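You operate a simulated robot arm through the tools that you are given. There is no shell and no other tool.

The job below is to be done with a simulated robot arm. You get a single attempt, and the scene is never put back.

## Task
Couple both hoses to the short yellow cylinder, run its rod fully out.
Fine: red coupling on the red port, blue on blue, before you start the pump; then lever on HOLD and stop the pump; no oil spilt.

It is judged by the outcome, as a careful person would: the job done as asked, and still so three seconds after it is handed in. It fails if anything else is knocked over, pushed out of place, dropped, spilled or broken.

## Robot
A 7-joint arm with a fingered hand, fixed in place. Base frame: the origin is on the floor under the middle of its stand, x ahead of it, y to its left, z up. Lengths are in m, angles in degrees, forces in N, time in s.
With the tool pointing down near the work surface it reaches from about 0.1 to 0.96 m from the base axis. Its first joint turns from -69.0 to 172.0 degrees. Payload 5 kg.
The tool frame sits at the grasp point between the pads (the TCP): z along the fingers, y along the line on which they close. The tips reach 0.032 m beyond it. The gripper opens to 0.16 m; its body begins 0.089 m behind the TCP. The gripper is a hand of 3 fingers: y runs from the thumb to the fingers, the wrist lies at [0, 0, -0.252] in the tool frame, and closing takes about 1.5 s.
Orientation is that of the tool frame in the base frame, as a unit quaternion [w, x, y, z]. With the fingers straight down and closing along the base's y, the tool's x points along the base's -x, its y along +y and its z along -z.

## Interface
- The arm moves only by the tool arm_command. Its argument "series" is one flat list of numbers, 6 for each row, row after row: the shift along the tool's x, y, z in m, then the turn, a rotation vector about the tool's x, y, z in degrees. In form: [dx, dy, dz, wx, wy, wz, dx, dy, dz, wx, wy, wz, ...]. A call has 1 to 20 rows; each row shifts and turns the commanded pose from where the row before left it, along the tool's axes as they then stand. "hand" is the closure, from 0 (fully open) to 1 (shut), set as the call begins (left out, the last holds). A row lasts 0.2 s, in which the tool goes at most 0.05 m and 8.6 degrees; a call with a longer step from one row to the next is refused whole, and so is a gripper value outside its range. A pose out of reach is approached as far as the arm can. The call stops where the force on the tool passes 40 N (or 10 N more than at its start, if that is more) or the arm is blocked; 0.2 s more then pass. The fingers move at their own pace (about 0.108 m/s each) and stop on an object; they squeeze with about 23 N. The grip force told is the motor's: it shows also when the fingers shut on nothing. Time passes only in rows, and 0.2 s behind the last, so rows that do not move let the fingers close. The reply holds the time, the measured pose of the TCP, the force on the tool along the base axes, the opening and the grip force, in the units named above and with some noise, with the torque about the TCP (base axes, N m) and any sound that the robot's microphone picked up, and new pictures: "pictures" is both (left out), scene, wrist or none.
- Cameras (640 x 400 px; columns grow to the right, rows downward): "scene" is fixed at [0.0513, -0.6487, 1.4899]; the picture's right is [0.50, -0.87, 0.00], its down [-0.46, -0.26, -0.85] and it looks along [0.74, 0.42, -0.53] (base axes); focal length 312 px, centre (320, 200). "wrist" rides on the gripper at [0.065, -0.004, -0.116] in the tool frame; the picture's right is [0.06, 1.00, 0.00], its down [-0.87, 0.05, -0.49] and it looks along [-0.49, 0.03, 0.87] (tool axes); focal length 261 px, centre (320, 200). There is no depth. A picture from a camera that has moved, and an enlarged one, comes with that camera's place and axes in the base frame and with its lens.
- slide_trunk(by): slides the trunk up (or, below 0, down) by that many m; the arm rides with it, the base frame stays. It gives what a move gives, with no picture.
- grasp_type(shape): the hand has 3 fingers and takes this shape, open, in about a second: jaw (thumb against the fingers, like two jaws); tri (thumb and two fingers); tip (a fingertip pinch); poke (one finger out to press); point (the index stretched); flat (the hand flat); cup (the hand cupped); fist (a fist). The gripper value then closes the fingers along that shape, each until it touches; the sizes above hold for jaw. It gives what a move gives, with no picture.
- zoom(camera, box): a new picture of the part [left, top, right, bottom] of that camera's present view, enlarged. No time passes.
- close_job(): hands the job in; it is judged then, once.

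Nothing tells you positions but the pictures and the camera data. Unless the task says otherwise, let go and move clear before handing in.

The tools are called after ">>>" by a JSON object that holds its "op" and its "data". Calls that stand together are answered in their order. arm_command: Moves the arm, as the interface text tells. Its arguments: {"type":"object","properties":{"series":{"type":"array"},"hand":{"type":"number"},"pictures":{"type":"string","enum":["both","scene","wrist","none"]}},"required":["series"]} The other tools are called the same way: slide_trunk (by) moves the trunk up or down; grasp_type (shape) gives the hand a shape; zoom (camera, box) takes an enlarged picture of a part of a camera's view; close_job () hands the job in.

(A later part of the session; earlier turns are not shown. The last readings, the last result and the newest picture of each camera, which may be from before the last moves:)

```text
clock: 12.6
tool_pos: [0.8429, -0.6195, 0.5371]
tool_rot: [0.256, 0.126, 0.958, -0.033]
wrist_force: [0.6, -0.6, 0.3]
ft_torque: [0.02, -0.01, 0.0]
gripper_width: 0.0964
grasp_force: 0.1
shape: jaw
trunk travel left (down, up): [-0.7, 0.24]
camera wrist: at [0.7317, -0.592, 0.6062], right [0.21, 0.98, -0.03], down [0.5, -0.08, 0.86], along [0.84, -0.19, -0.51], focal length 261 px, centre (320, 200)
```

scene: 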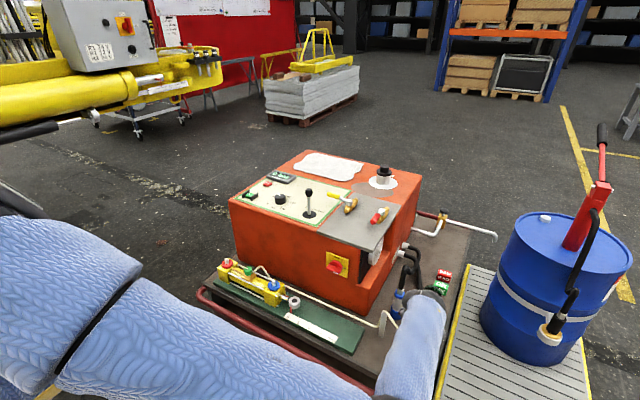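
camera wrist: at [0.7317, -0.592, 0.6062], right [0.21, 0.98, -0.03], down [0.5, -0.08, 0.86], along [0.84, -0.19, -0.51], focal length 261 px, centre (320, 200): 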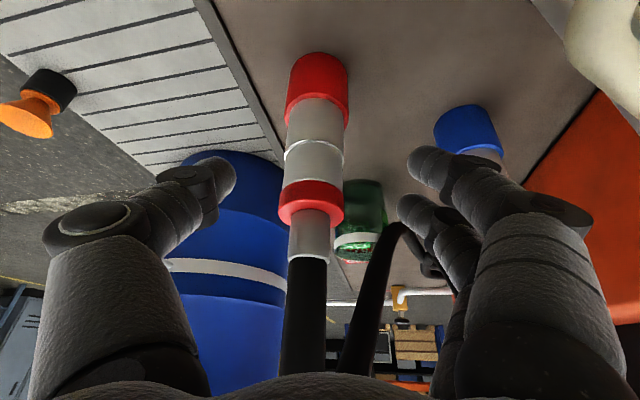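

The coupling sits between the pads, a few millimetres to the thumb side. I'll make the last 4 cm and close the hand on the sleeve.

>>> {"op": "arm_command", "data": {"series": [0.001, -0.0015, 0.021, 0, 0, 0, 0.001, -0.0015, 0.0205, 0, 0, 0], "pictures": "wrist"}}

>>> {"op": "arm_command", "data": {"series": [0, 0, 0, 0, 0, 0, 0, 0, 0, 0, 0, 0, 0, 0, 0, 0, 0, 0, 0, 0, 0, 0, 0, 0, 0, 0, 0, 0, 0, 0, 0, 0, 0, 0, 0, 0, 0, 0, 0, 0, 0, 0], "hand": 1.0, "pictures": "both"}}

```text
clock: 13.2
tool_pos: [0.8611, -0.6272, 0.5012]
tool_rot: [0.257, 0.126, 0.958, -0.033]
wrist_force: [-0.1, -0.6, 0.6]
ft_torque: [0.01, -0.02, 0.02]
gripper_width: 0.0964
grasp_force: 0.1
shape: jaw
trunk travel left (down, up): [-0.7, 0.24]
camera wrist: at [0.749, -0.6007, 0.5705], right [0.21, 0.98, -0.03], down [0.5, -0.08, 0.86], along [0.84, -0.19, -0.51], focal length 261 px, centre (320, 200)
```

wrist: 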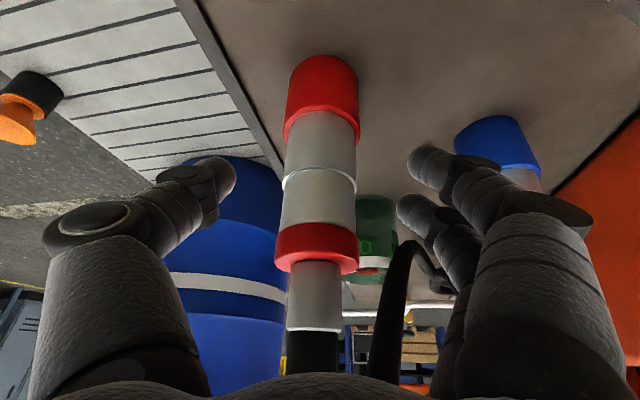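

```text
clock: 14.8
tool_pos: [0.8614, -0.6271, 0.502]
tool_rot: [0.256, 0.125, 0.958, -0.033]
wrist_force: [-0.1, 0.0, 1.0]
ft_torque: [0.04, -0.01, 0.0]
gripper_width: 0.0322
grasp_force: 23.1
shape: jaw
trunk travel left (down, up): [-0.7, 0.24]
camera wrist: at [0.749, -0.6004, 0.5704], right [0.21, 0.98, -0.03], down [0.5, -0.08, 0.86], along [0.84, -0.19, -0.51], focal length 261 px, centre (320, 200)
```

scene: 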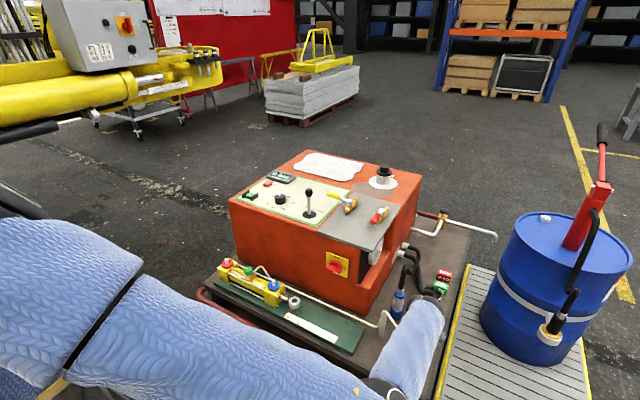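
wrist: 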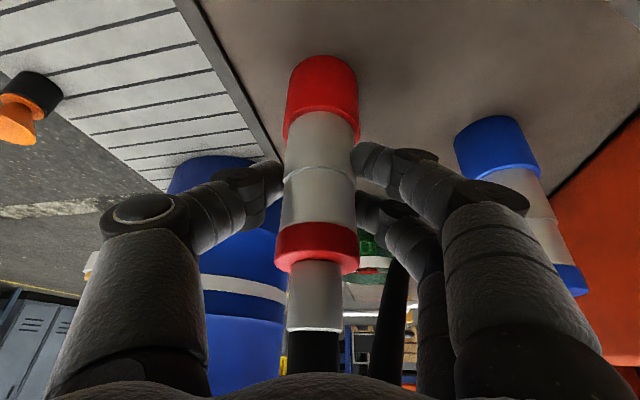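

The hand grips the red sleeve (3.2 cm wide, 23 N). I'll lift it slowly straight up and watch how the hose behaves.

>>> {"op": "arm_command", "data": {"series": [-0.01, 0, -0.01732, 0, 0, 0, -0.01, 0, -0.01732, 0, 0, 0, -0.01, 0, -0.01732, 0, 0, 0, -0.01, 0, -0.01732, 0, 0, 0, -0.01, 0, -0.01732, 0, 0, 0], "pictures": "both"}}

```text
clock: 16.0
tool_pos: [0.8597, -0.6279, 0.5989]
tool_rot: [0.257, 0.126, 0.958, -0.033]
wrist_force: [0.2, -0.5, -3.4]
ft_torque: [0.01, 0.01, -0.03]
gripper_width: 0.0323
grasp_force: 22.7
shape: jaw
trunk travel left (down, up): [-0.7, 0.24]
camera wrist: at [0.7486, -0.6003, 0.668], right [0.21, 0.98, -0.03], down [0.5, -0.08, 0.86], along [0.84, -0.19, -0.51], focal length 261 px, centre (320, 200)
```

scene: 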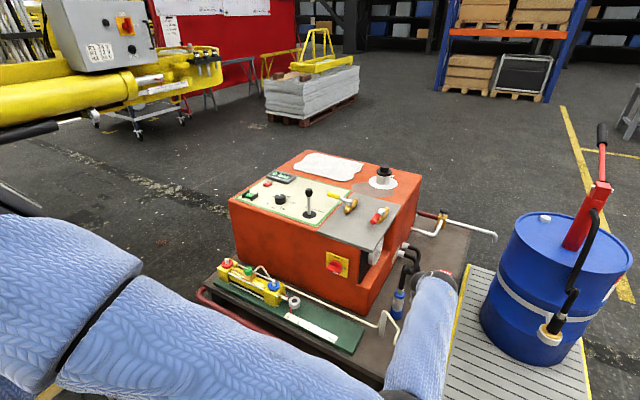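
wrist: 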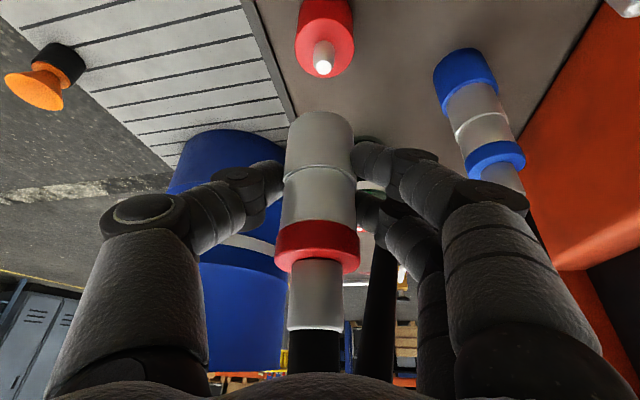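

Only the silver coupling with its red ring came up. The lower red collar is a parking stub with a nipple that stays on the deck, so the coupling's bottom is about 4 cm below the TCP. I'll lift higher and look at the hose.

>>> {"op": "arm_command", "data": {"series": [-0.0175, 0, -0.0303, 0, 0, 0, -0.0175, 0, -0.0303, 0, 0, 0, -0.0175, 0, -0.0303, 0, 0, 0, -0.0175, 0, -0.0303, 0, 0, 0, -0.0175, 0, -0.0303, 0, 0, 0, -0.0175, 0, -0.0303, 0, 0, 0, -0.0175, 0, -0.0303, 0, 0, 0], "pictures": "both"}}

```text
clock: 17.6
tool_pos: [0.8616, -0.628, 0.8449]
tool_rot: [0.256, 0.126, 0.958, -0.034]
wrist_force: [-0.3, -0.2, -4.1]
ft_torque: [-0.02, 0.0, 0.0]
gripper_width: 0.0321
grasp_force: 23.3
shape: jaw
trunk travel left (down, up): [-0.7, 0.24]
camera wrist: at [0.7494, -0.6009, 0.9136], right [0.21, 0.98, -0.03], down [0.5, -0.08, 0.86], along [0.84, -0.19, -0.51], focal length 261 px, centre (320, 200)
```

scene: 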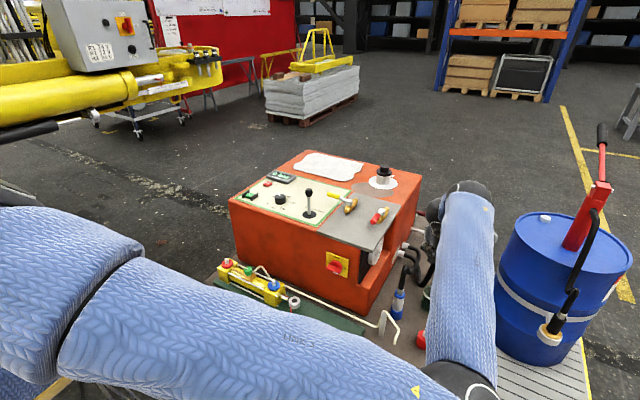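
wrist: 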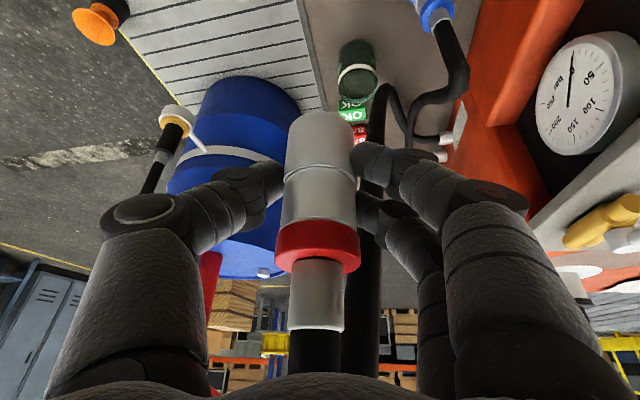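

The hose follows with only about 4 N of load. I'll zoom in to see its run and the jar before going on.

>>> {"op": "zoom", "data": {"camera": "scene", "box": [370, 180, 470, 360]}}

>>> {"op": "zoom", "data": {"camera": "wrist", "box": [280, 0, 480, 200]}}

```text
2.22 times, centred on (420, 270) of scene
camera zoom: at [0.0513, -0.6487, 1.4899], right [0.5, -0.87, 0.0], down [-0.46, -0.26, -0.85], along [0.74, 0.42, -0.53], focal length 694 px, centre (98, 44)
```

zoom: 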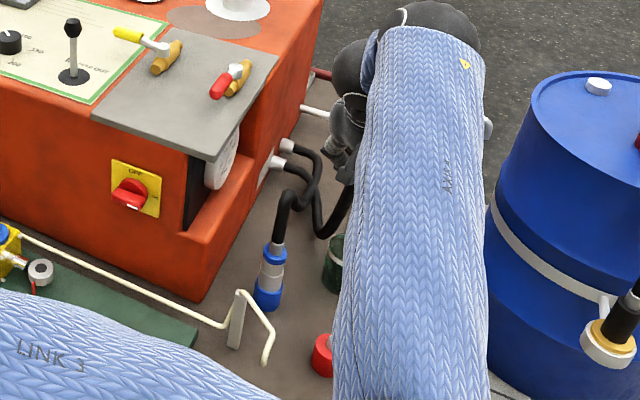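

```text
2.00 times, centred on (380, 100) of wrist
camera zoom: at [0.7494, -0.6009, 0.9136], right [0.21, 0.98, -0.03], down [0.5, -0.08, 0.86], along [0.84, -0.19, -0.51], focal length 521 px, centre (200, 400)
```

zoom: 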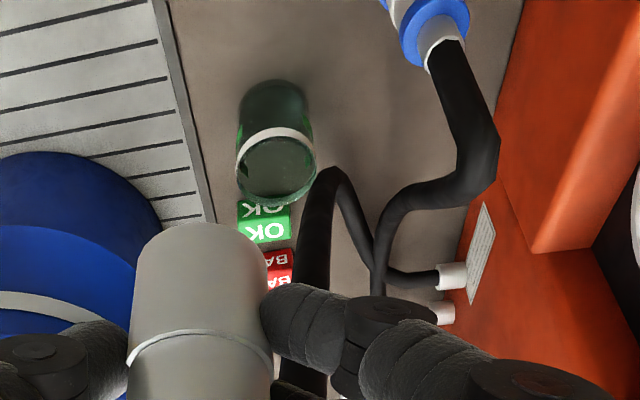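

The hose hangs with slack and rests on the deck behind. I'll carry the coupling high past the blue hose, around the front corner of the unit, checking the pull as I go.

>>> {"op": "arm_command", "data": {"series": [0.02, 0.0229, -0.026, 0, 0, 0, 0.02, 0.0229, -0.026, 0, 0, 0, 0.02, 0.0229, -0.026, 0, 0, 0, 0.02, 0.0229, -0.026, 0, 0, 0, 0.02, 0.0229, -0.026, 0, 0, 0, 0.02, 0.0229, -0.026, 0, 0, 0], "pictures": "both"}}

```text
clock: 19.0
tool_pos: [0.7207, -0.4483, 0.9198]
tool_rot: [0.257, 0.125, 0.958, -0.034]
wrist_force: [-0.6, 0.4, -4.0]
ft_torque: [-0.04, -0.01, -0.03]
gripper_width: 0.0319
grasp_force: 23.5
shape: jaw
trunk travel left (down, up): [-0.7, 0.24]
camera wrist: at [0.6089, -0.4215, 0.9887], right [0.21, 0.98, -0.03], down [0.5, -0.08, 0.86], along [0.84, -0.19, -0.51], focal length 261 px, centre (320, 200)
```

scene: 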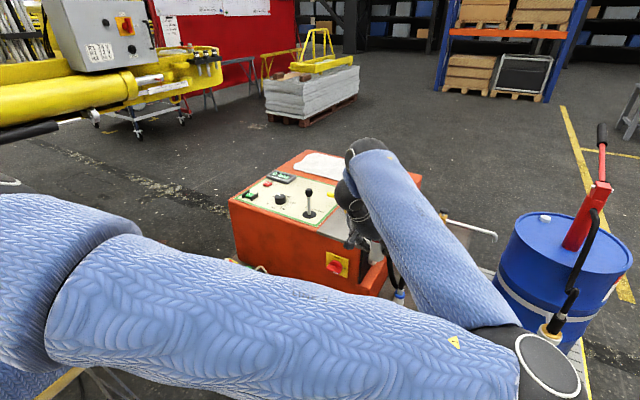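
wrist: 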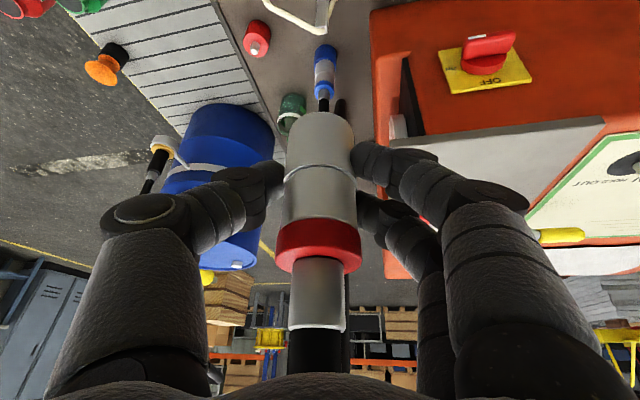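

The load is still about 4 N, so the hose isn't taut. I'll continue around the front of the unit toward the cylinder.

>>> {"op": "arm_command", "data": {"series": [0.022, 0.0345, -0.0011, 0, 0, 0, 0.022, 0.0345, -0.0011, 0, 0, 0, 0.022, 0.0345, -0.0011, 0, 0, 0, 0.022, 0.0345, -0.0011, 0, 0, 0, 0.022, 0.0345, -0.0011, 0, 0, 0, 0.022, 0.0345, -0.0011, 0, 0, 0], "pictures": "both"}}

```text
clock: 20.4
tool_pos: [0.6621, -0.2134, 0.8602]
tool_rot: [0.257, 0.128, 0.957, -0.035]
wrist_force: [0.0, 0.0, -3.4]
ft_torque: [-0.01, 0.04, -0.02]
gripper_width: 0.0315
grasp_force: 23.3
shape: jaw
trunk travel left (down, up): [-0.7, 0.24]
camera wrist: at [0.5506, -0.1866, 0.9286], right [0.21, 0.98, -0.03], down [0.5, -0.08, 0.86], along [0.84, -0.2, -0.51], focal length 261 px, centre (320, 200)
```

scene: 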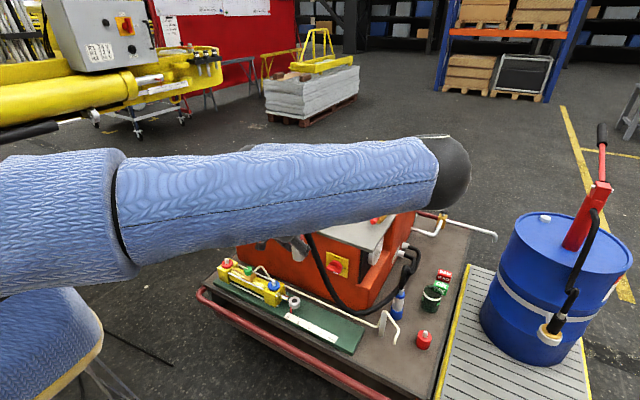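
wrist: 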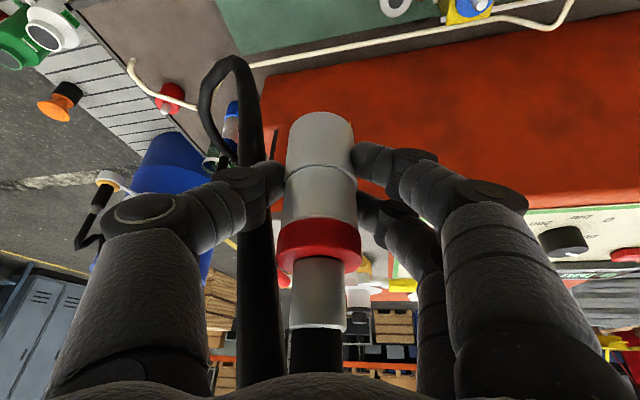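

The hose wraps neatly around the front corner, still with slack. I'll continue toward the red port.

>>> {"op": "arm_command", "data": {"series": [0.016, 0.0346, 0.0023, 0, 0, 0, 0.016, 0.0346, 0.0023, 0, 0, 0, 0.016, 0.0346, 0.0023, 0, 0, 0, 0.016, 0.0346, 0.0023, 0, 0, 0, 0.016, 0.0346, 0.0023, 0, 0, 0, 0.016, 0.0346, 0.0023, 0, 0, 0], "pictures": "both"}}

```text
clock: 21.8
tool_pos: [0.6412, 0.0037, 0.7995]
tool_rot: [0.256, 0.126, 0.958, -0.034]
wrist_force: [-0.6, 0.3, -3.7]
ft_torque: [-0.01, 0.05, -0.01]
gripper_width: 0.0315
grasp_force: 23.1
shape: jaw
trunk travel left (down, up): [-0.7, 0.24]
camera wrist: at [0.5293, 0.0308, 0.8675], right [0.21, 0.98, -0.03], down [0.5, -0.08, 0.86], along [0.84, -0.19, -0.51], focal length 261 px, centre (320, 200)
```

scene: 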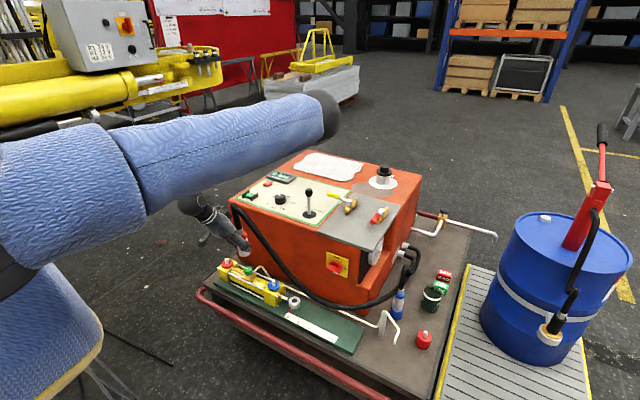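
wrist: 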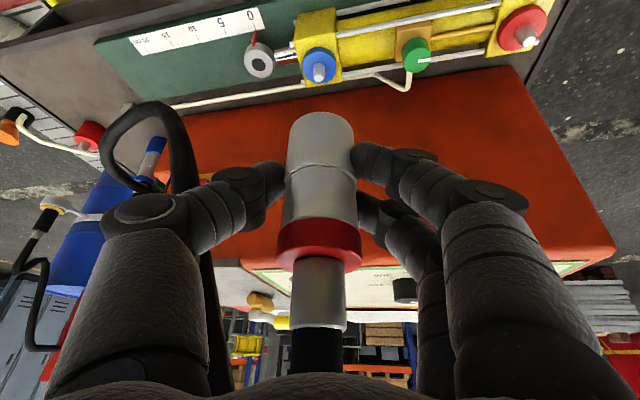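

The load is unchanged and the cylinder is right ahead. I'll move level with the red port and square the hand to it.

>>> {"op": "arm_command", "data": {"series": [0.0136, 0.037, 0.0037, 0, 0, 0, 0.0136, 0.037, 0.0037, 0, 0, 0, 0.0136, 0.037, 0.0037, 0, 0, 0, 0.0136, 0.037, 0.0037, 0, 0, 0, 0.0136, 0.037, 0.0037, 0, 0, 0, 0.0136, 0.037, 0.0037, 0, 0, 0, 0, 0, 0, -3.333, 0, -5.773, 0, 0, 0, -3.333, 0, -5.773, 0, 0, 0, -3.333, 0, -5.773], "pictures": "both"}}

```text
clock: 23.8
tool_pos: [0.6418, 0.2332, 0.7398]
tool_rot: [0.258, -0.042, 0.965, 0.011]
wrist_force: [0.4, -0.8, -3.7]
ft_torque: [0.01, 0.01, 0.0]
gripper_width: 0.0315
grasp_force: 22.7
shape: jaw
trunk travel left (down, up): [-0.7, 0.24]
camera wrist: at [0.5274, 0.2201, 0.8084], right [-0.14, 0.99, -0.03], down [0.5, 0.1, 0.86], along [0.85, 0.11, -0.51], focal length 261 px, centre (320, 200)
```

scene: 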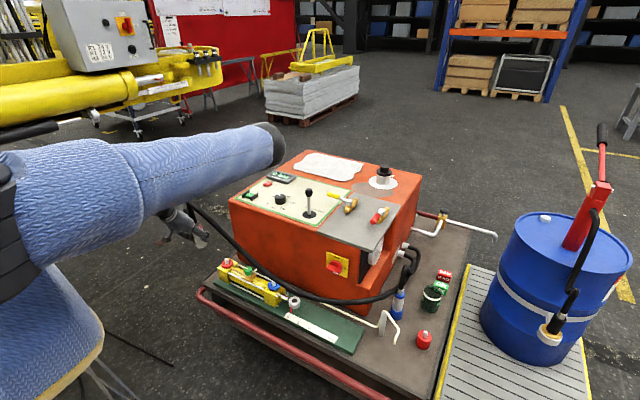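
wrist: 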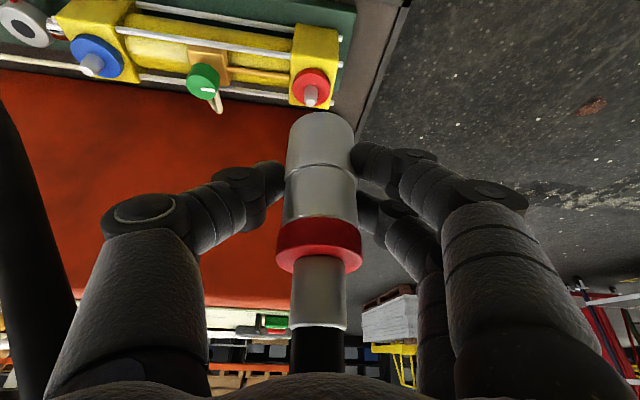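

The hose reaches the red port with slack. The red port is just below and ahead of the coupling, so I'll zoom in to fix its exact place.

>>> {"op": "zoom", "data": {"camera": "wrist", "box": [260, 20, 370, 130]}}

>>> {"op": "zoom", "data": {"camera": "scene", "box": [205, 245, 255, 300]}}

```text
3.64 times, centred on (315, 75) of wrist
camera zoom: at [0.5274, 0.2201, 0.8084], right [-0.14, 0.99, -0.03], down [0.5, 0.1, 0.86], along [0.85, 0.11, -0.51], focal length 948 px, centre (338, 654)
```

zoom: 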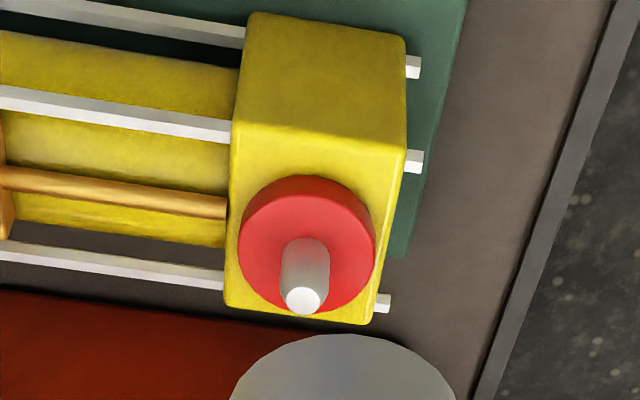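

```text
7.27 times, centred on (230, 272) of scene
camera zoom: at [0.0513, -0.6487, 1.4899], right [0.5, -0.87, 0.0], down [-0.46, -0.26, -0.85], along [0.74, 0.42, -0.53], focal length 2271 px, centre (974, -327)
```

zoom: 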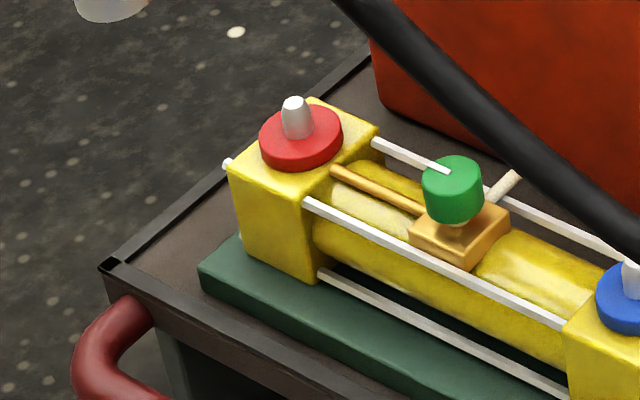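

The red port's nipple axis is at about [0.752, 0.2325], with the disc top near z 0.503 and the nipple tip near 0.53. I'll move to just above it and check the alignment.

>>> {"op": "arm_command", "data": {"series": [-0.0088, -0.0026, 0.0397, 0, 0, 0, -0.0088, -0.0026, 0.0397, 0, 0, 0, -0.0088, -0.0026, 0.0397, 0, 0, 0, -0.0088, -0.0026, 0.0397, 0, 0, 0], "pictures": "both"}}

```text
clock: 24.8
tool_pos: [0.7516, 0.2326, 0.6209]
tool_rot: [0.258, -0.042, 0.965, 0.011]
wrist_force: [0.4, 0.0, -2.4]
ft_torque: [0.0, 0.06, 0.02]
gripper_width: 0.0312
grasp_force: 22.8
shape: jaw
trunk travel left (down, up): [-0.7, 0.24]
camera wrist: at [0.6373, 0.2197, 0.6901], right [-0.14, 0.99, -0.03], down [0.5, 0.1, 0.86], along [0.85, 0.1, -0.51], focal length 261 px, centre (320, 200)
```

scene: 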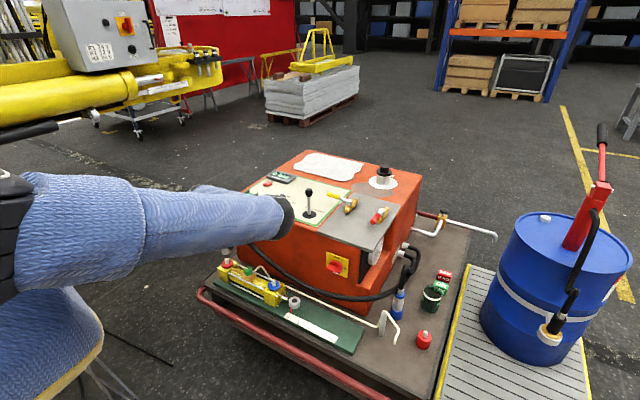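
wrist: 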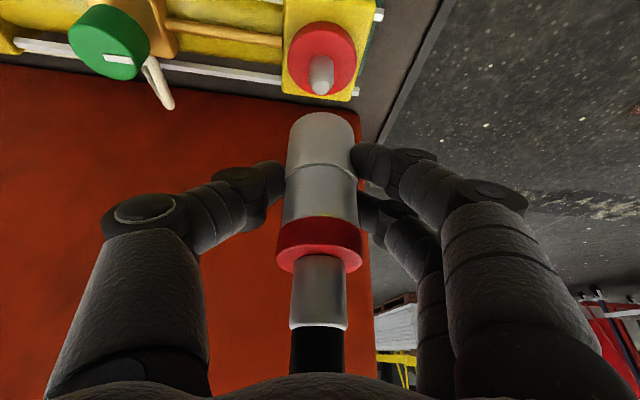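

>>> {"op": "zoom", "data": {"camera": "wrist", "box": [260, 0, 380, 200]}}

>>> {"op": "zoom", "data": {"camera": "scene", "box": [200, 230, 260, 290]}}

```text
2.00 times, centred on (320, 100) of wrist
camera zoom: at [0.6373, 0.2197, 0.6901], right [-0.14, 0.99, -0.03], down [0.5, 0.1, 0.86], along [0.85, 0.1, -0.51], focal length 521 px, centre (320, 400)
```

zoom: 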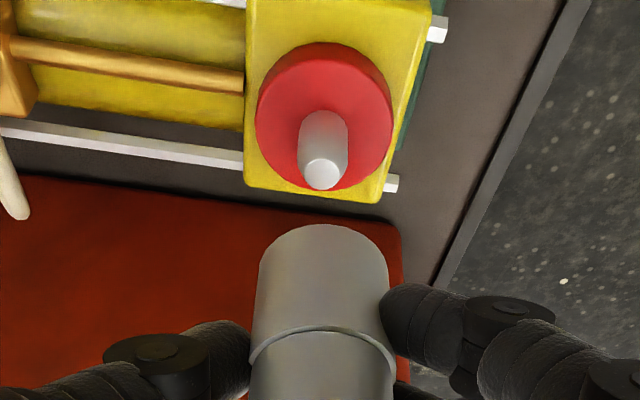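

```text
6.67 times, centred on (230, 260) of scene
camera zoom: at [0.0513, -0.6487, 1.4899], right [0.5, -0.87, 0.0], down [-0.46, -0.26, -0.85], along [0.74, 0.42, -0.53], focal length 2081 px, centre (920, -200)
```

zoom: 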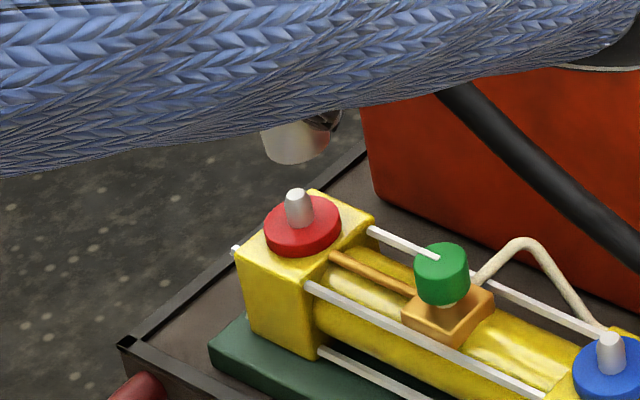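

The coupling looks lined up to within a few millimetres. I'll drop another 3 cm, until its mouth is just over the nipple tip, and compare again.

>>> {"op": "arm_command", "data": {"series": [0.0075, 0, 0.013, 0, 0, 0, 0.0075, 0, 0.013, 0, 0, 0], "pictures": "wrist"}}

>>> {"op": "zoom", "data": {"camera": "wrist", "box": [260, 0, 380, 200]}}

>>> {"op": "zoom", "data": {"camera": "scene", "box": [205, 235, 245, 275]}}

```text
clock: 25.4
tool_pos: [0.7521, 0.2337, 0.5917]
tool_rot: [0.259, -0.043, 0.965, 0.012]
wrist_force: [-0.1, 1.1, -2.9]
ft_torque: [0.0, 0.03, 0.01]
gripper_width: 0.0313
grasp_force: 23.4
shape: jaw
trunk travel left (down, up): [-0.7, 0.24]
camera wrist: at [0.6372, 0.2194, 0.6596], right [-0.14, 0.99, -0.03], down [0.5, 0.1, 0.86], along [0.85, 0.1, -0.51], focal length 261 px, centre (320, 200)
```

wrist: 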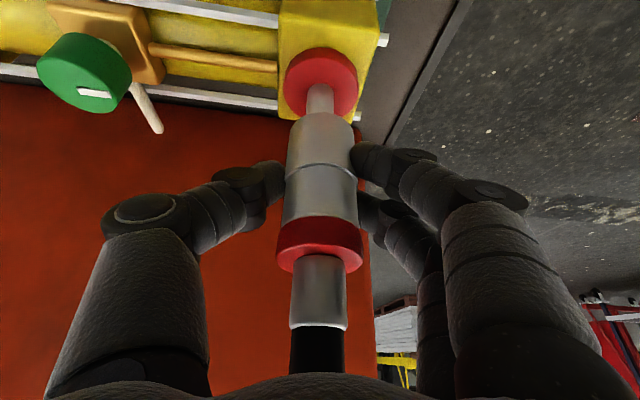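

```text
2.00 times, centred on (320, 100) of wrist
camera zoom: at [0.6372, 0.2194, 0.6596], right [-0.14, 0.99, -0.03], down [0.5, 0.1, 0.86], along [0.85, 0.1, -0.51], focal length 521 px, centre (320, 400)
```

zoom: 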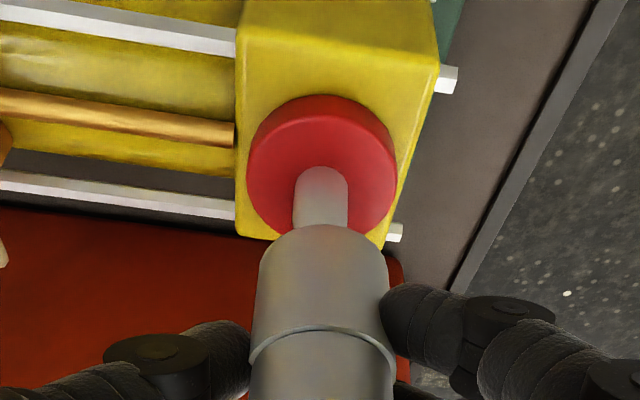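

```text
10.00 times, centred on (225, 255) of scene
camera zoom: at [0.0513, -0.6487, 1.4899], right [0.5, -0.87, 0.0], down [-0.46, -0.26, -0.85], along [0.74, 0.42, -0.53], focal length 3122 px, centre (1270, -350)
```

zoom: 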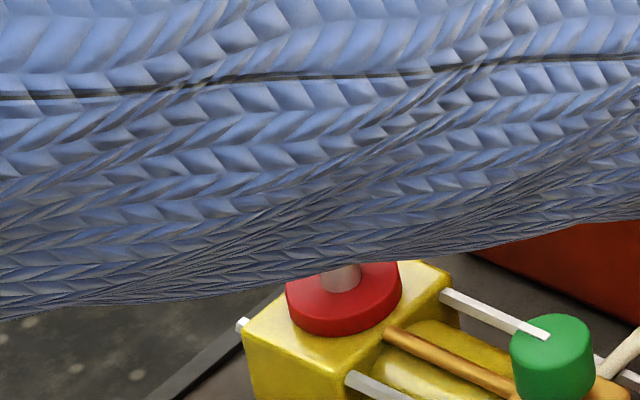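

The coupling is laterally centred over the nipple. I'll lower it slowly in small steps while watching the force.

>>> {"op": "arm_command", "data": {"series": [0.0025, 0, 0.00433, 0, 0, 0, 0.0025, 0, 0.00433, 0, 0, 0, 0.0025, 0, 0.00433, 0, 0, 0], "pictures": "wrist"}}

>>> {"op": "zoom", "data": {"camera": "wrist", "box": [260, 0, 380, 200]}}

```text
clock: 26.2
tool_pos: [0.7572, 0.2334, 0.5833]
tool_rot: [0.263, -0.039, 0.964, 0.013]
wrist_force: [4.1, -2.1, 18.1]
ft_torque: [-0.1, 0.09, 0.03]
gripper_width: 0.0333
grasp_force: 23.3
shape: jaw
trunk travel left (down, up): [-0.7, 0.24]
stopped in row 3: the force on the tool passed its limit at 45 N (the readings are from after the stop); the commanded pose is now the measured one
camera wrist: at [0.6418, 0.2217, 0.6507], right [-0.14, 0.99, -0.03], down [0.49, 0.09, 0.87], along [0.86, 0.1, -0.5], focal length 261 px, centre (320, 200)
```

wrist: 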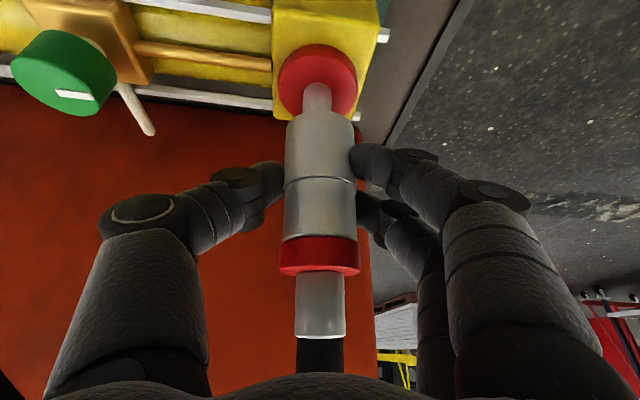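

```text
2.00 times, centred on (320, 100) of wrist
camera zoom: at [0.6418, 0.2217, 0.6507], right [-0.14, 0.99, -0.03], down [0.49, 0.09, 0.87], along [0.86, 0.1, -0.5], focal length 521 px, centre (320, 400)
```

zoom: 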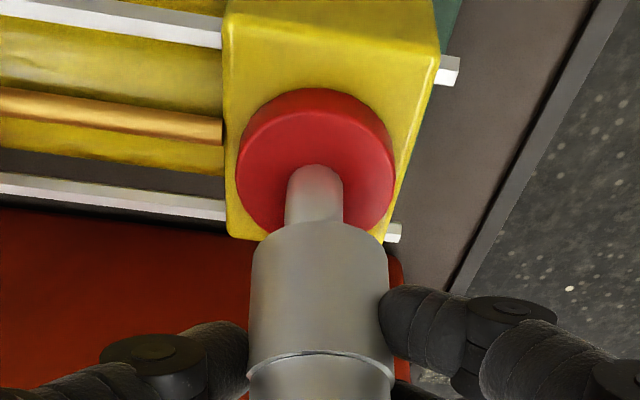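

The mouth touched the nipple tip off-centre, so the tip is higher (about z 0.54) and the axis a few millimetres nearer the robot than I assumed. I'll lift off and check how the coupling sits in the grip.

>>> {"op": "arm_command", "data": {"series": [-0.005, 0, -0.00866, 0, 0, 0, -0.005, 0, -0.00866, 0, 0, 0, -0.005, 0, -0.00866, 0, 0, 0], "pictures": "both"}}

>>> {"op": "zoom", "data": {"camera": "wrist", "box": [250, 0, 390, 380]}}

>>> {"op": "zoom", "data": {"camera": "scene", "box": [200, 230, 260, 290]}}

```text
clock: 27.0
tool_pos: [0.755, 0.2339, 0.6112]
tool_rot: [0.261, -0.04, 0.965, 0.012]
wrist_force: [-0.1, -0.8, -3.8]
ft_torque: [-0.02, 0.02, 0.0]
gripper_width: 0.0323
grasp_force: 22.9
shape: jaw
trunk travel left (down, up): [-0.7, 0.24]
camera wrist: at [0.64, 0.2217, 0.6786], right [-0.14, 0.99, -0.03], down [0.5, 0.09, 0.86], along [0.86, 0.1, -0.5], focal length 261 px, centre (320, 200)
```

scene: 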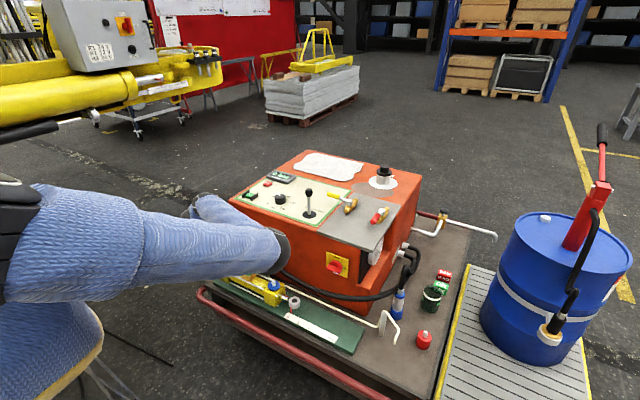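
wrist: 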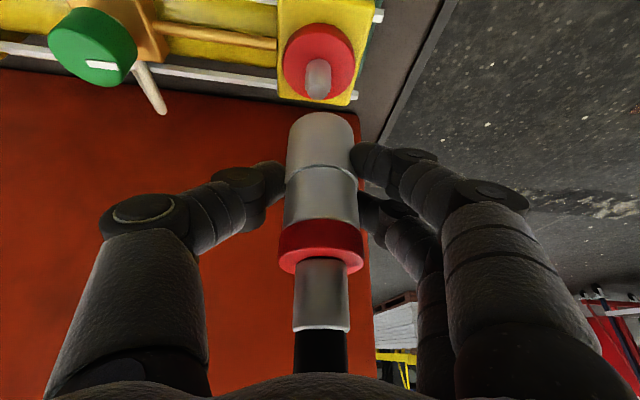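

```text
1.05 times, centred on (320, 190) of wrist (not enlarged: the box is as wide or as high as the picture)
camera zoom: at [0.64, 0.2217, 0.6786], right [-0.14, 0.99, -0.03], down [0.5, 0.09, 0.86], along [0.86, 0.1, -0.5], focal length 274 px, centre (320, 210)
```

zoom: 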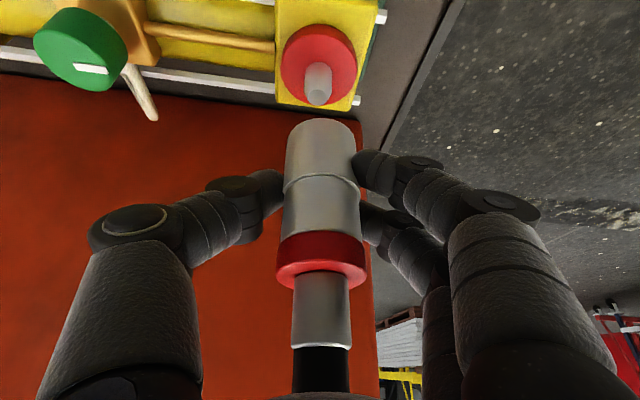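

```text
6.67 times, centred on (230, 260) of scene
camera zoom: at [0.0513, -0.6487, 1.4899], right [0.5, -0.87, 0.0], down [-0.46, -0.26, -0.85], along [0.74, 0.42, -0.53], focal length 2081 px, centre (920, -200)
```

zoom: 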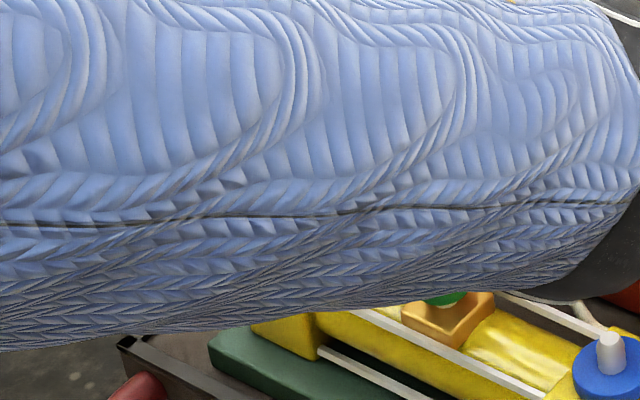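

The grip is still good. By comparing the mouth and the nipple in the picture, the nipple is at about [0.744, 0.232], so I'll shift 1 cm back, lower a little and check again.

>>> {"op": "arm_command", "data": {"series": [0.01, -0.001, -0.0058, 0, 0, 0, 0.009, 0, 0.0156, 0, 0, 0], "pictures": "wrist"}}

>>> {"op": "zoom", "data": {"camera": "wrist", "box": [260, 0, 380, 200]}}

```text
clock: 27.6
tool_pos: [0.744, 0.2328, 0.5929]
tool_rot: [0.262, -0.04, 0.964, 0.012]
wrist_force: [-0.2, -0.4, -3.7]
ft_torque: [-0.03, 0.04, 0.04]
gripper_width: 0.032
grasp_force: 22.7
shape: jaw
trunk travel left (down, up): [-0.7, 0.24]
camera wrist: at [0.6291, 0.2189, 0.6614], right [-0.14, 0.99, -0.03], down [0.5, 0.09, 0.86], along [0.86, 0.1, -0.5], focal length 261 px, centre (320, 200)
```

wrist: 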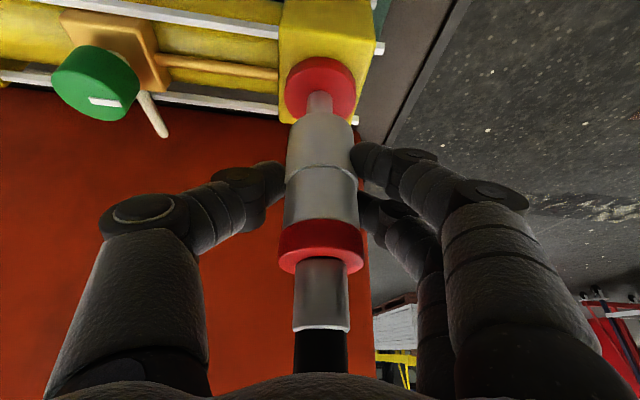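

```text
2.00 times, centred on (320, 100) of wrist
camera zoom: at [0.6291, 0.2189, 0.6614], right [-0.14, 0.99, -0.03], down [0.5, 0.09, 0.86], along [0.86, 0.1, -0.5], focal length 521 px, centre (320, 400)
```

zoom: 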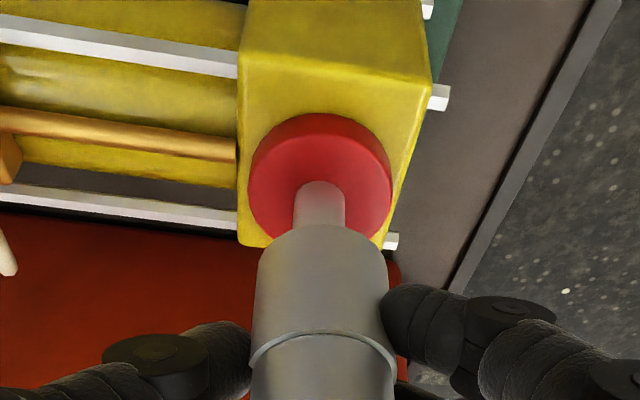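

The mouth is about 3–4 mm too far forward still. I'll shift back by that much and lower gently.

>>> {"op": "arm_command", "data": {"series": [0.003, -0.0003, -0.0017, 0, 0, 0, 0.002, 0, 0.00346, 0, 0, 0, 0.002, 0, 0.00346, 0, 0, 0, 0.002, 0, 0.00346, 0, 0, 0], "pictures": "wrist"}}

>>> {"op": "zoom", "data": {"camera": "wrist", "box": [260, 0, 380, 200]}}

```text
clock: 28.6
tool_pos: [0.741, 0.231, 0.581]
tool_rot: [0.262, -0.041, 0.964, 0.013]
wrist_force: [-1.1, -0.4, -3.5]
ft_torque: [0.03, 0.03, -0.04]
gripper_width: 0.0324
grasp_force: 23.4
shape: jaw
trunk travel left (down, up): [-0.7, 0.24]
camera wrist: at [0.6254, 0.2185, 0.6486], right [-0.14, 0.99, -0.03], down [0.5, 0.09, 0.86], along [0.86, 0.1, -0.5], focal length 261 px, centre (320, 200)
```

wrist: 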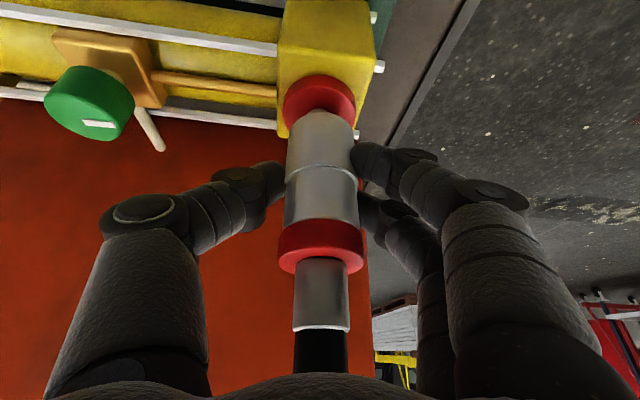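

```text
2.00 times, centred on (320, 100) of wrist
camera zoom: at [0.6254, 0.2185, 0.6486], right [-0.14, 0.99, -0.03], down [0.5, 0.09, 0.86], along [0.86, 0.1, -0.5], focal length 521 px, centre (320, 400)
```

zoom: 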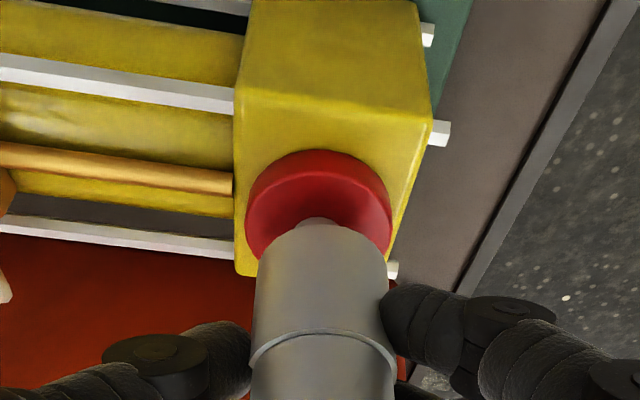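

There's no contact yet and the mouth is now almost concentric with the nipple. I'll make a 1 mm correction and keep lowering slowly.

>>> {"op": "arm_command", "data": {"series": [-0.0009, -0.0008, 0.0005, 0, 0, 0, 0.0015, 0, 0.0026, 0, 0, 0, 0.0015, 0, 0.0026, 0, 0, 0, 0.0015, 0, 0.0026, 0, 0, 0], "pictures": "wrist"}}

>>> {"op": "zoom", "data": {"camera": "wrist", "box": [260, 0, 380, 200]}}

```text
clock: 29.6
tool_pos: [0.7425, 0.2321, 0.5716]
tool_rot: [0.262, -0.039, 0.964, 0.012]
wrist_force: [0.1, -0.9, -3.1]
ft_torque: [-0.01, 0.03, 0.0]
gripper_width: 0.0321
grasp_force: 22.6
shape: jaw
trunk travel left (down, up): [-0.7, 0.24]
camera wrist: at [0.627, 0.2183, 0.6398], right [-0.14, 0.99, -0.03], down [0.5, 0.09, 0.86], along [0.86, 0.1, -0.5], focal length 261 px, centre (320, 200)
```

wrist: 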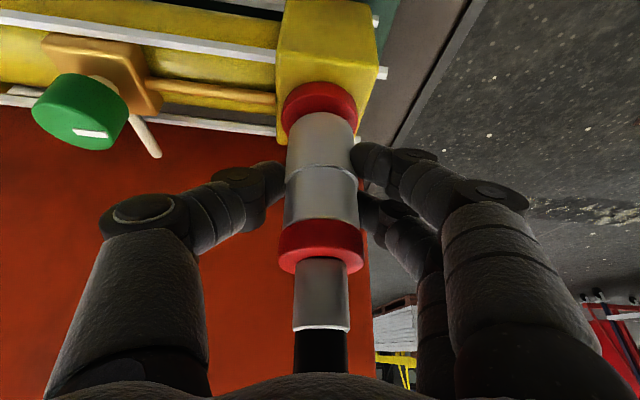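

```text
2.00 times, centred on (320, 100) of wrist
camera zoom: at [0.627, 0.2183, 0.6398], right [-0.14, 0.99, -0.03], down [0.5, 0.09, 0.86], along [0.86, 0.1, -0.5], focal length 521 px, centre (320, 400)
```

zoom: 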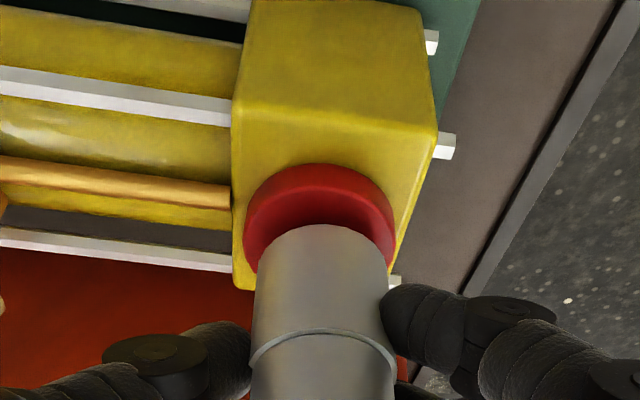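

No contact force, so the mouth is passing over the nipple. I'll continue down to seat it.

>>> {"op": "arm_command", "data": {"series": [0.0015, 0, 0.0026, 0, 0, 0, 0.0015, 0, 0.0026, 0, 0, 0, 0.0015, 0, 0.0026, 0, 0, 0, 0.0015, 0, 0.0026, 0, 0, 0], "pictures": "wrist"}}

>>> {"op": "zoom", "data": {"camera": "wrist", "box": [260, 0, 380, 200]}}

```text
clock: 30.6
tool_pos: [0.7425, 0.2318, 0.5628]
tool_rot: [0.262, -0.039, 0.964, 0.013]
wrist_force: [4.3, -0.8, 13.9]
ft_torque: [0.14, -0.07, -0.05]
gripper_width: 0.0326
grasp_force: 22.7
shape: jaw
trunk travel left (down, up): [-0.7, 0.24]
camera wrist: at [0.6278, 0.2186, 0.6304], right [-0.14, 0.99, -0.03], down [0.49, 0.09, 0.86], along [0.86, 0.1, -0.5], focal length 261 px, centre (320, 200)
```

wrist: 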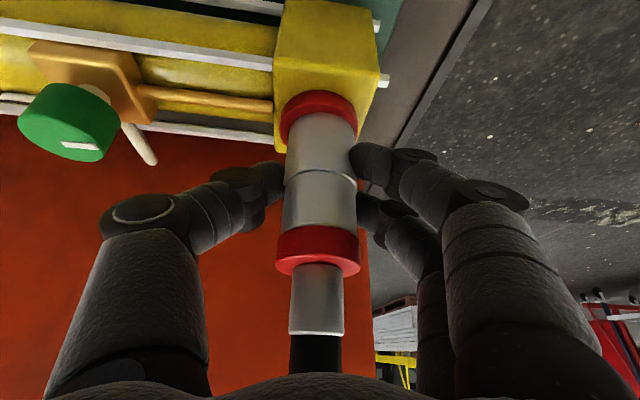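

```text
2.00 times, centred on (320, 100) of wrist
camera zoom: at [0.6278, 0.2186, 0.6304], right [-0.14, 0.99, -0.03], down [0.49, 0.09, 0.86], along [0.86, 0.1, -0.5], focal length 521 px, centre (320, 400)
```

zoom: 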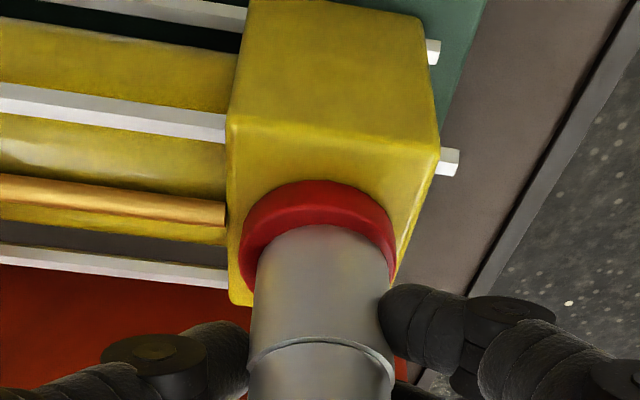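

The force is rising to about 17 N just above the disc, which suggests the latch. I'll push on in fine steps and listen for a click.

>>> {"op": "arm_command", "data": {"series": [0.001, 0, 0.00173, 0, 0, 0, 0.001, 0, 0.00173, 0, 0, 0, 0.001, 0, 0.00173, 0, 0, 0, 0.001, 0, 0.00173, 0, 0, 0], "pictures": "wrist"}}

>>> {"op": "zoom", "data": {"camera": "wrist", "box": [260, 0, 380, 200]}}

```text
clock: 31.3
tool_pos: [0.7451, 0.2337, 0.561]
tool_rot: [0.265, -0.038, 0.963, 0.015]
wrist_force: [-6.6, -5.9, 24.8]
ft_torque: [-0.12, 0.08, -0.05]
gripper_width: 0.0346
grasp_force: 22.9
shape: jaw
trunk travel left (down, up): [-0.7, 0.24]
stopped in row 3: the force on the tool passed its limit at 42 N (the readings are from after the stop); the commanded pose is now the measured one
camera wrist: at [0.6293, 0.2204, 0.6285], right [-0.14, 0.99, -0.02], down [0.49, 0.09, 0.87], along [0.86, 0.11, -0.5], focal length 261 px, centre (320, 200)
```

wrist: 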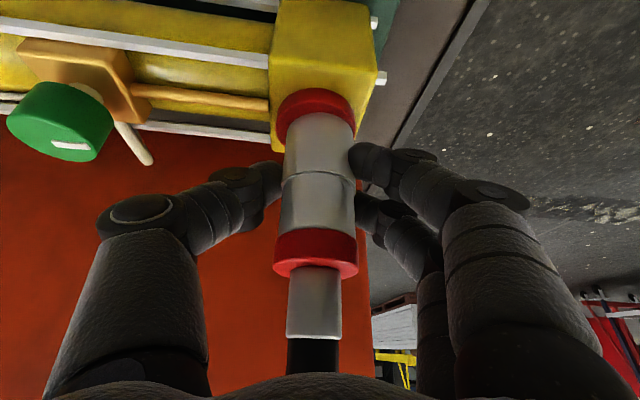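

```text
2.00 times, centred on (320, 100) of wrist
camera zoom: at [0.6293, 0.2204, 0.6285], right [-0.14, 0.99, -0.02], down [0.49, 0.09, 0.87], along [0.86, 0.11, -0.5], focal length 521 px, centre (320, 400)
```

zoom: 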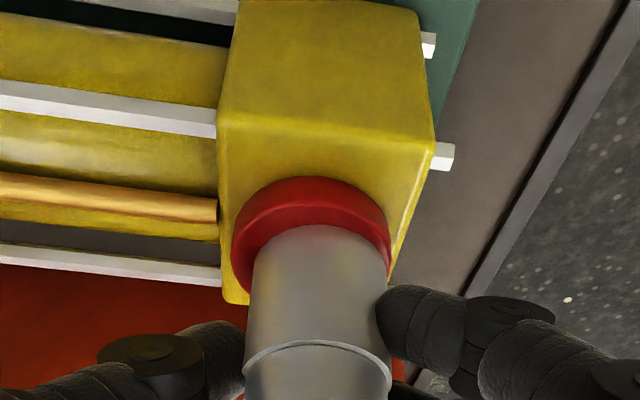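

The mouth is over the nipple but about 6 mm short of the disc, and the side forces suggest it is slightly askew. I'll ease off, re-centre by a couple of millimetres, and press again.

>>> {"op": "arm_command", "data": {"series": [-0.0015, 0, -0.0026, 0, 0, 0, -0.0015, 0, -0.0026, 0, 0, 0, 0, 0, 0, 0, 0, 0], "pictures": "wrist"}}

>>> {"op": "zoom", "data": {"camera": "wrist", "box": [240, 60, 400, 360]}}

>>> {"op": "zoom", "data": {"camera": "scene", "box": [190, 220, 270, 300]}}

```text
clock: 32.1
tool_pos: [0.7439, 0.2325, 0.5635]
tool_rot: [0.262, -0.04, 0.964, 0.013]
wrist_force: [-0.5, 0.8, 0.7]
ft_torque: [0.04, 0.09, -0.02]
gripper_width: 0.0332
grasp_force: 23.5
shape: jaw
trunk travel left (down, up): [-0.7, 0.24]
camera wrist: at [0.628, 0.2196, 0.6309], right [-0.14, 0.99, -0.03], down [0.49, 0.09, 0.87], along [0.86, 0.11, -0.5], focal length 261 px, centre (320, 200)
```

wrist: 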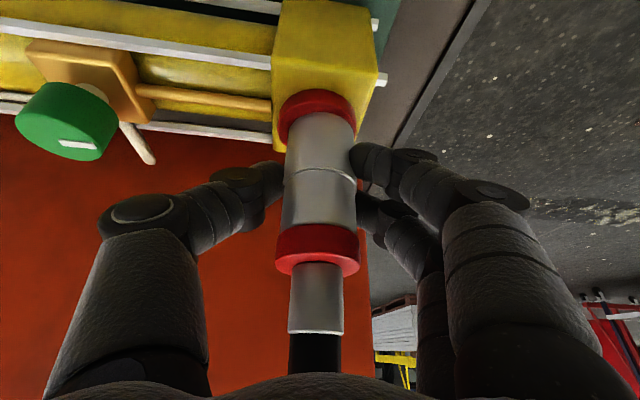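

```text
1.33 times, centred on (320, 210) of wrist
camera zoom: at [0.628, 0.2196, 0.6309], right [-0.14, 0.99, -0.03], down [0.49, 0.09, 0.87], along [0.86, 0.11, -0.5], focal length 348 px, centre (320, 187)
```

zoom: 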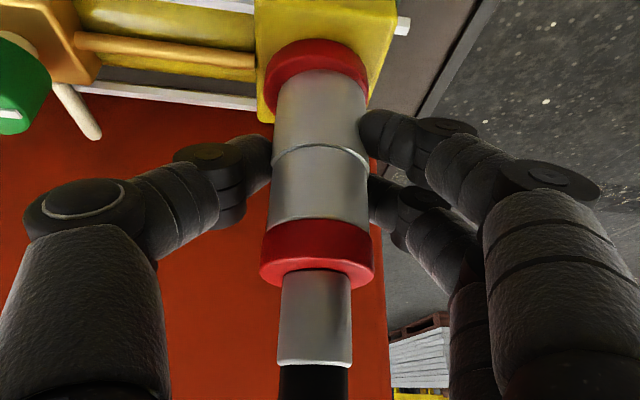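

```text
5.00 times, centred on (230, 260) of scene
camera zoom: at [0.0513, -0.6487, 1.4899], right [0.5, -0.87, 0.0], down [-0.46, -0.26, -0.85], along [0.74, 0.42, -0.53], focal length 1561 px, centre (770, -100)
```

zoom: 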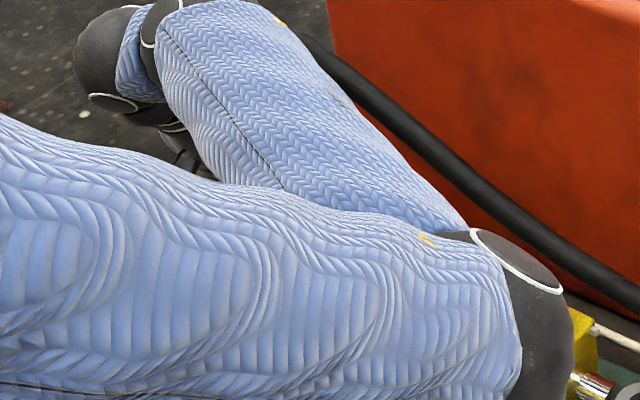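

The coupling now rests on the nipple, and the nipple's axis is about 3 mm toward −y of the hand. I'll correct that and press down again.

>>> {"op": "arm_command", "data": {"series": [0.0002, -0.003, 0, 0, 0, 0, 0.001, 0, 0.00173, 0, 0, 0, 0.001, 0, 0.00173, 0, 0, 0, 0.001, 0, 0.00173, 0, 0, 0, 0.001, 0, 0.00173, 0, 0, 0], "pictures": "wrist"}}

>>> {"op": "zoom", "data": {"camera": "wrist", "box": [240, 60, 400, 360]}}

```text
clock: 33.3
tool_pos: [0.7441, 0.2301, 0.5619]
tool_rot: [0.265, -0.039, 0.963, 0.015]
wrist_force: [5.7, -3.2, 35.3]
ft_torque: [-0.01, -0.28, -0.07]
gripper_width: 0.0338
grasp_force: 22.9
shape: jaw
trunk travel left (down, up): [-0.7, 0.24]
camera wrist: at [0.6291, 0.217, 0.6278], right [-0.13, 0.99, -0.02], down [0.49, 0.09, 0.87], along [0.86, 0.11, -0.5], focal length 261 px, centre (320, 200)
```

wrist: 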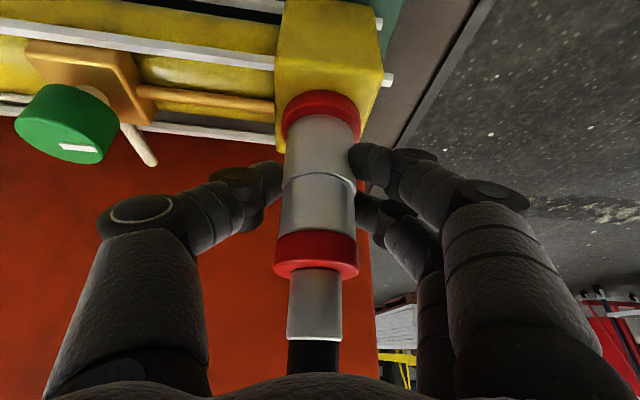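

```text
1.33 times, centred on (320, 210) of wrist
camera zoom: at [0.6291, 0.217, 0.6278], right [-0.13, 0.99, -0.02], down [0.49, 0.09, 0.87], along [0.86, 0.11, -0.5], focal length 348 px, centre (320, 187)
```

zoom: 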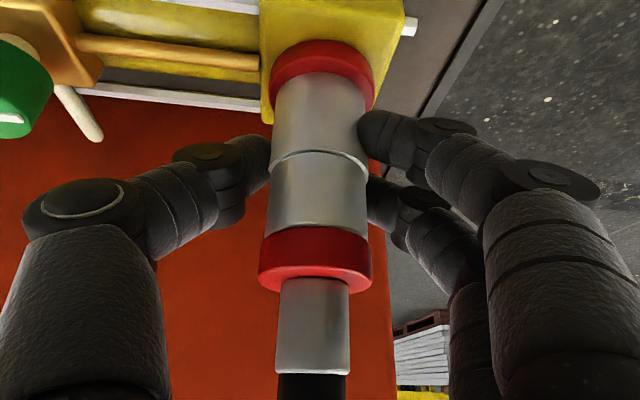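

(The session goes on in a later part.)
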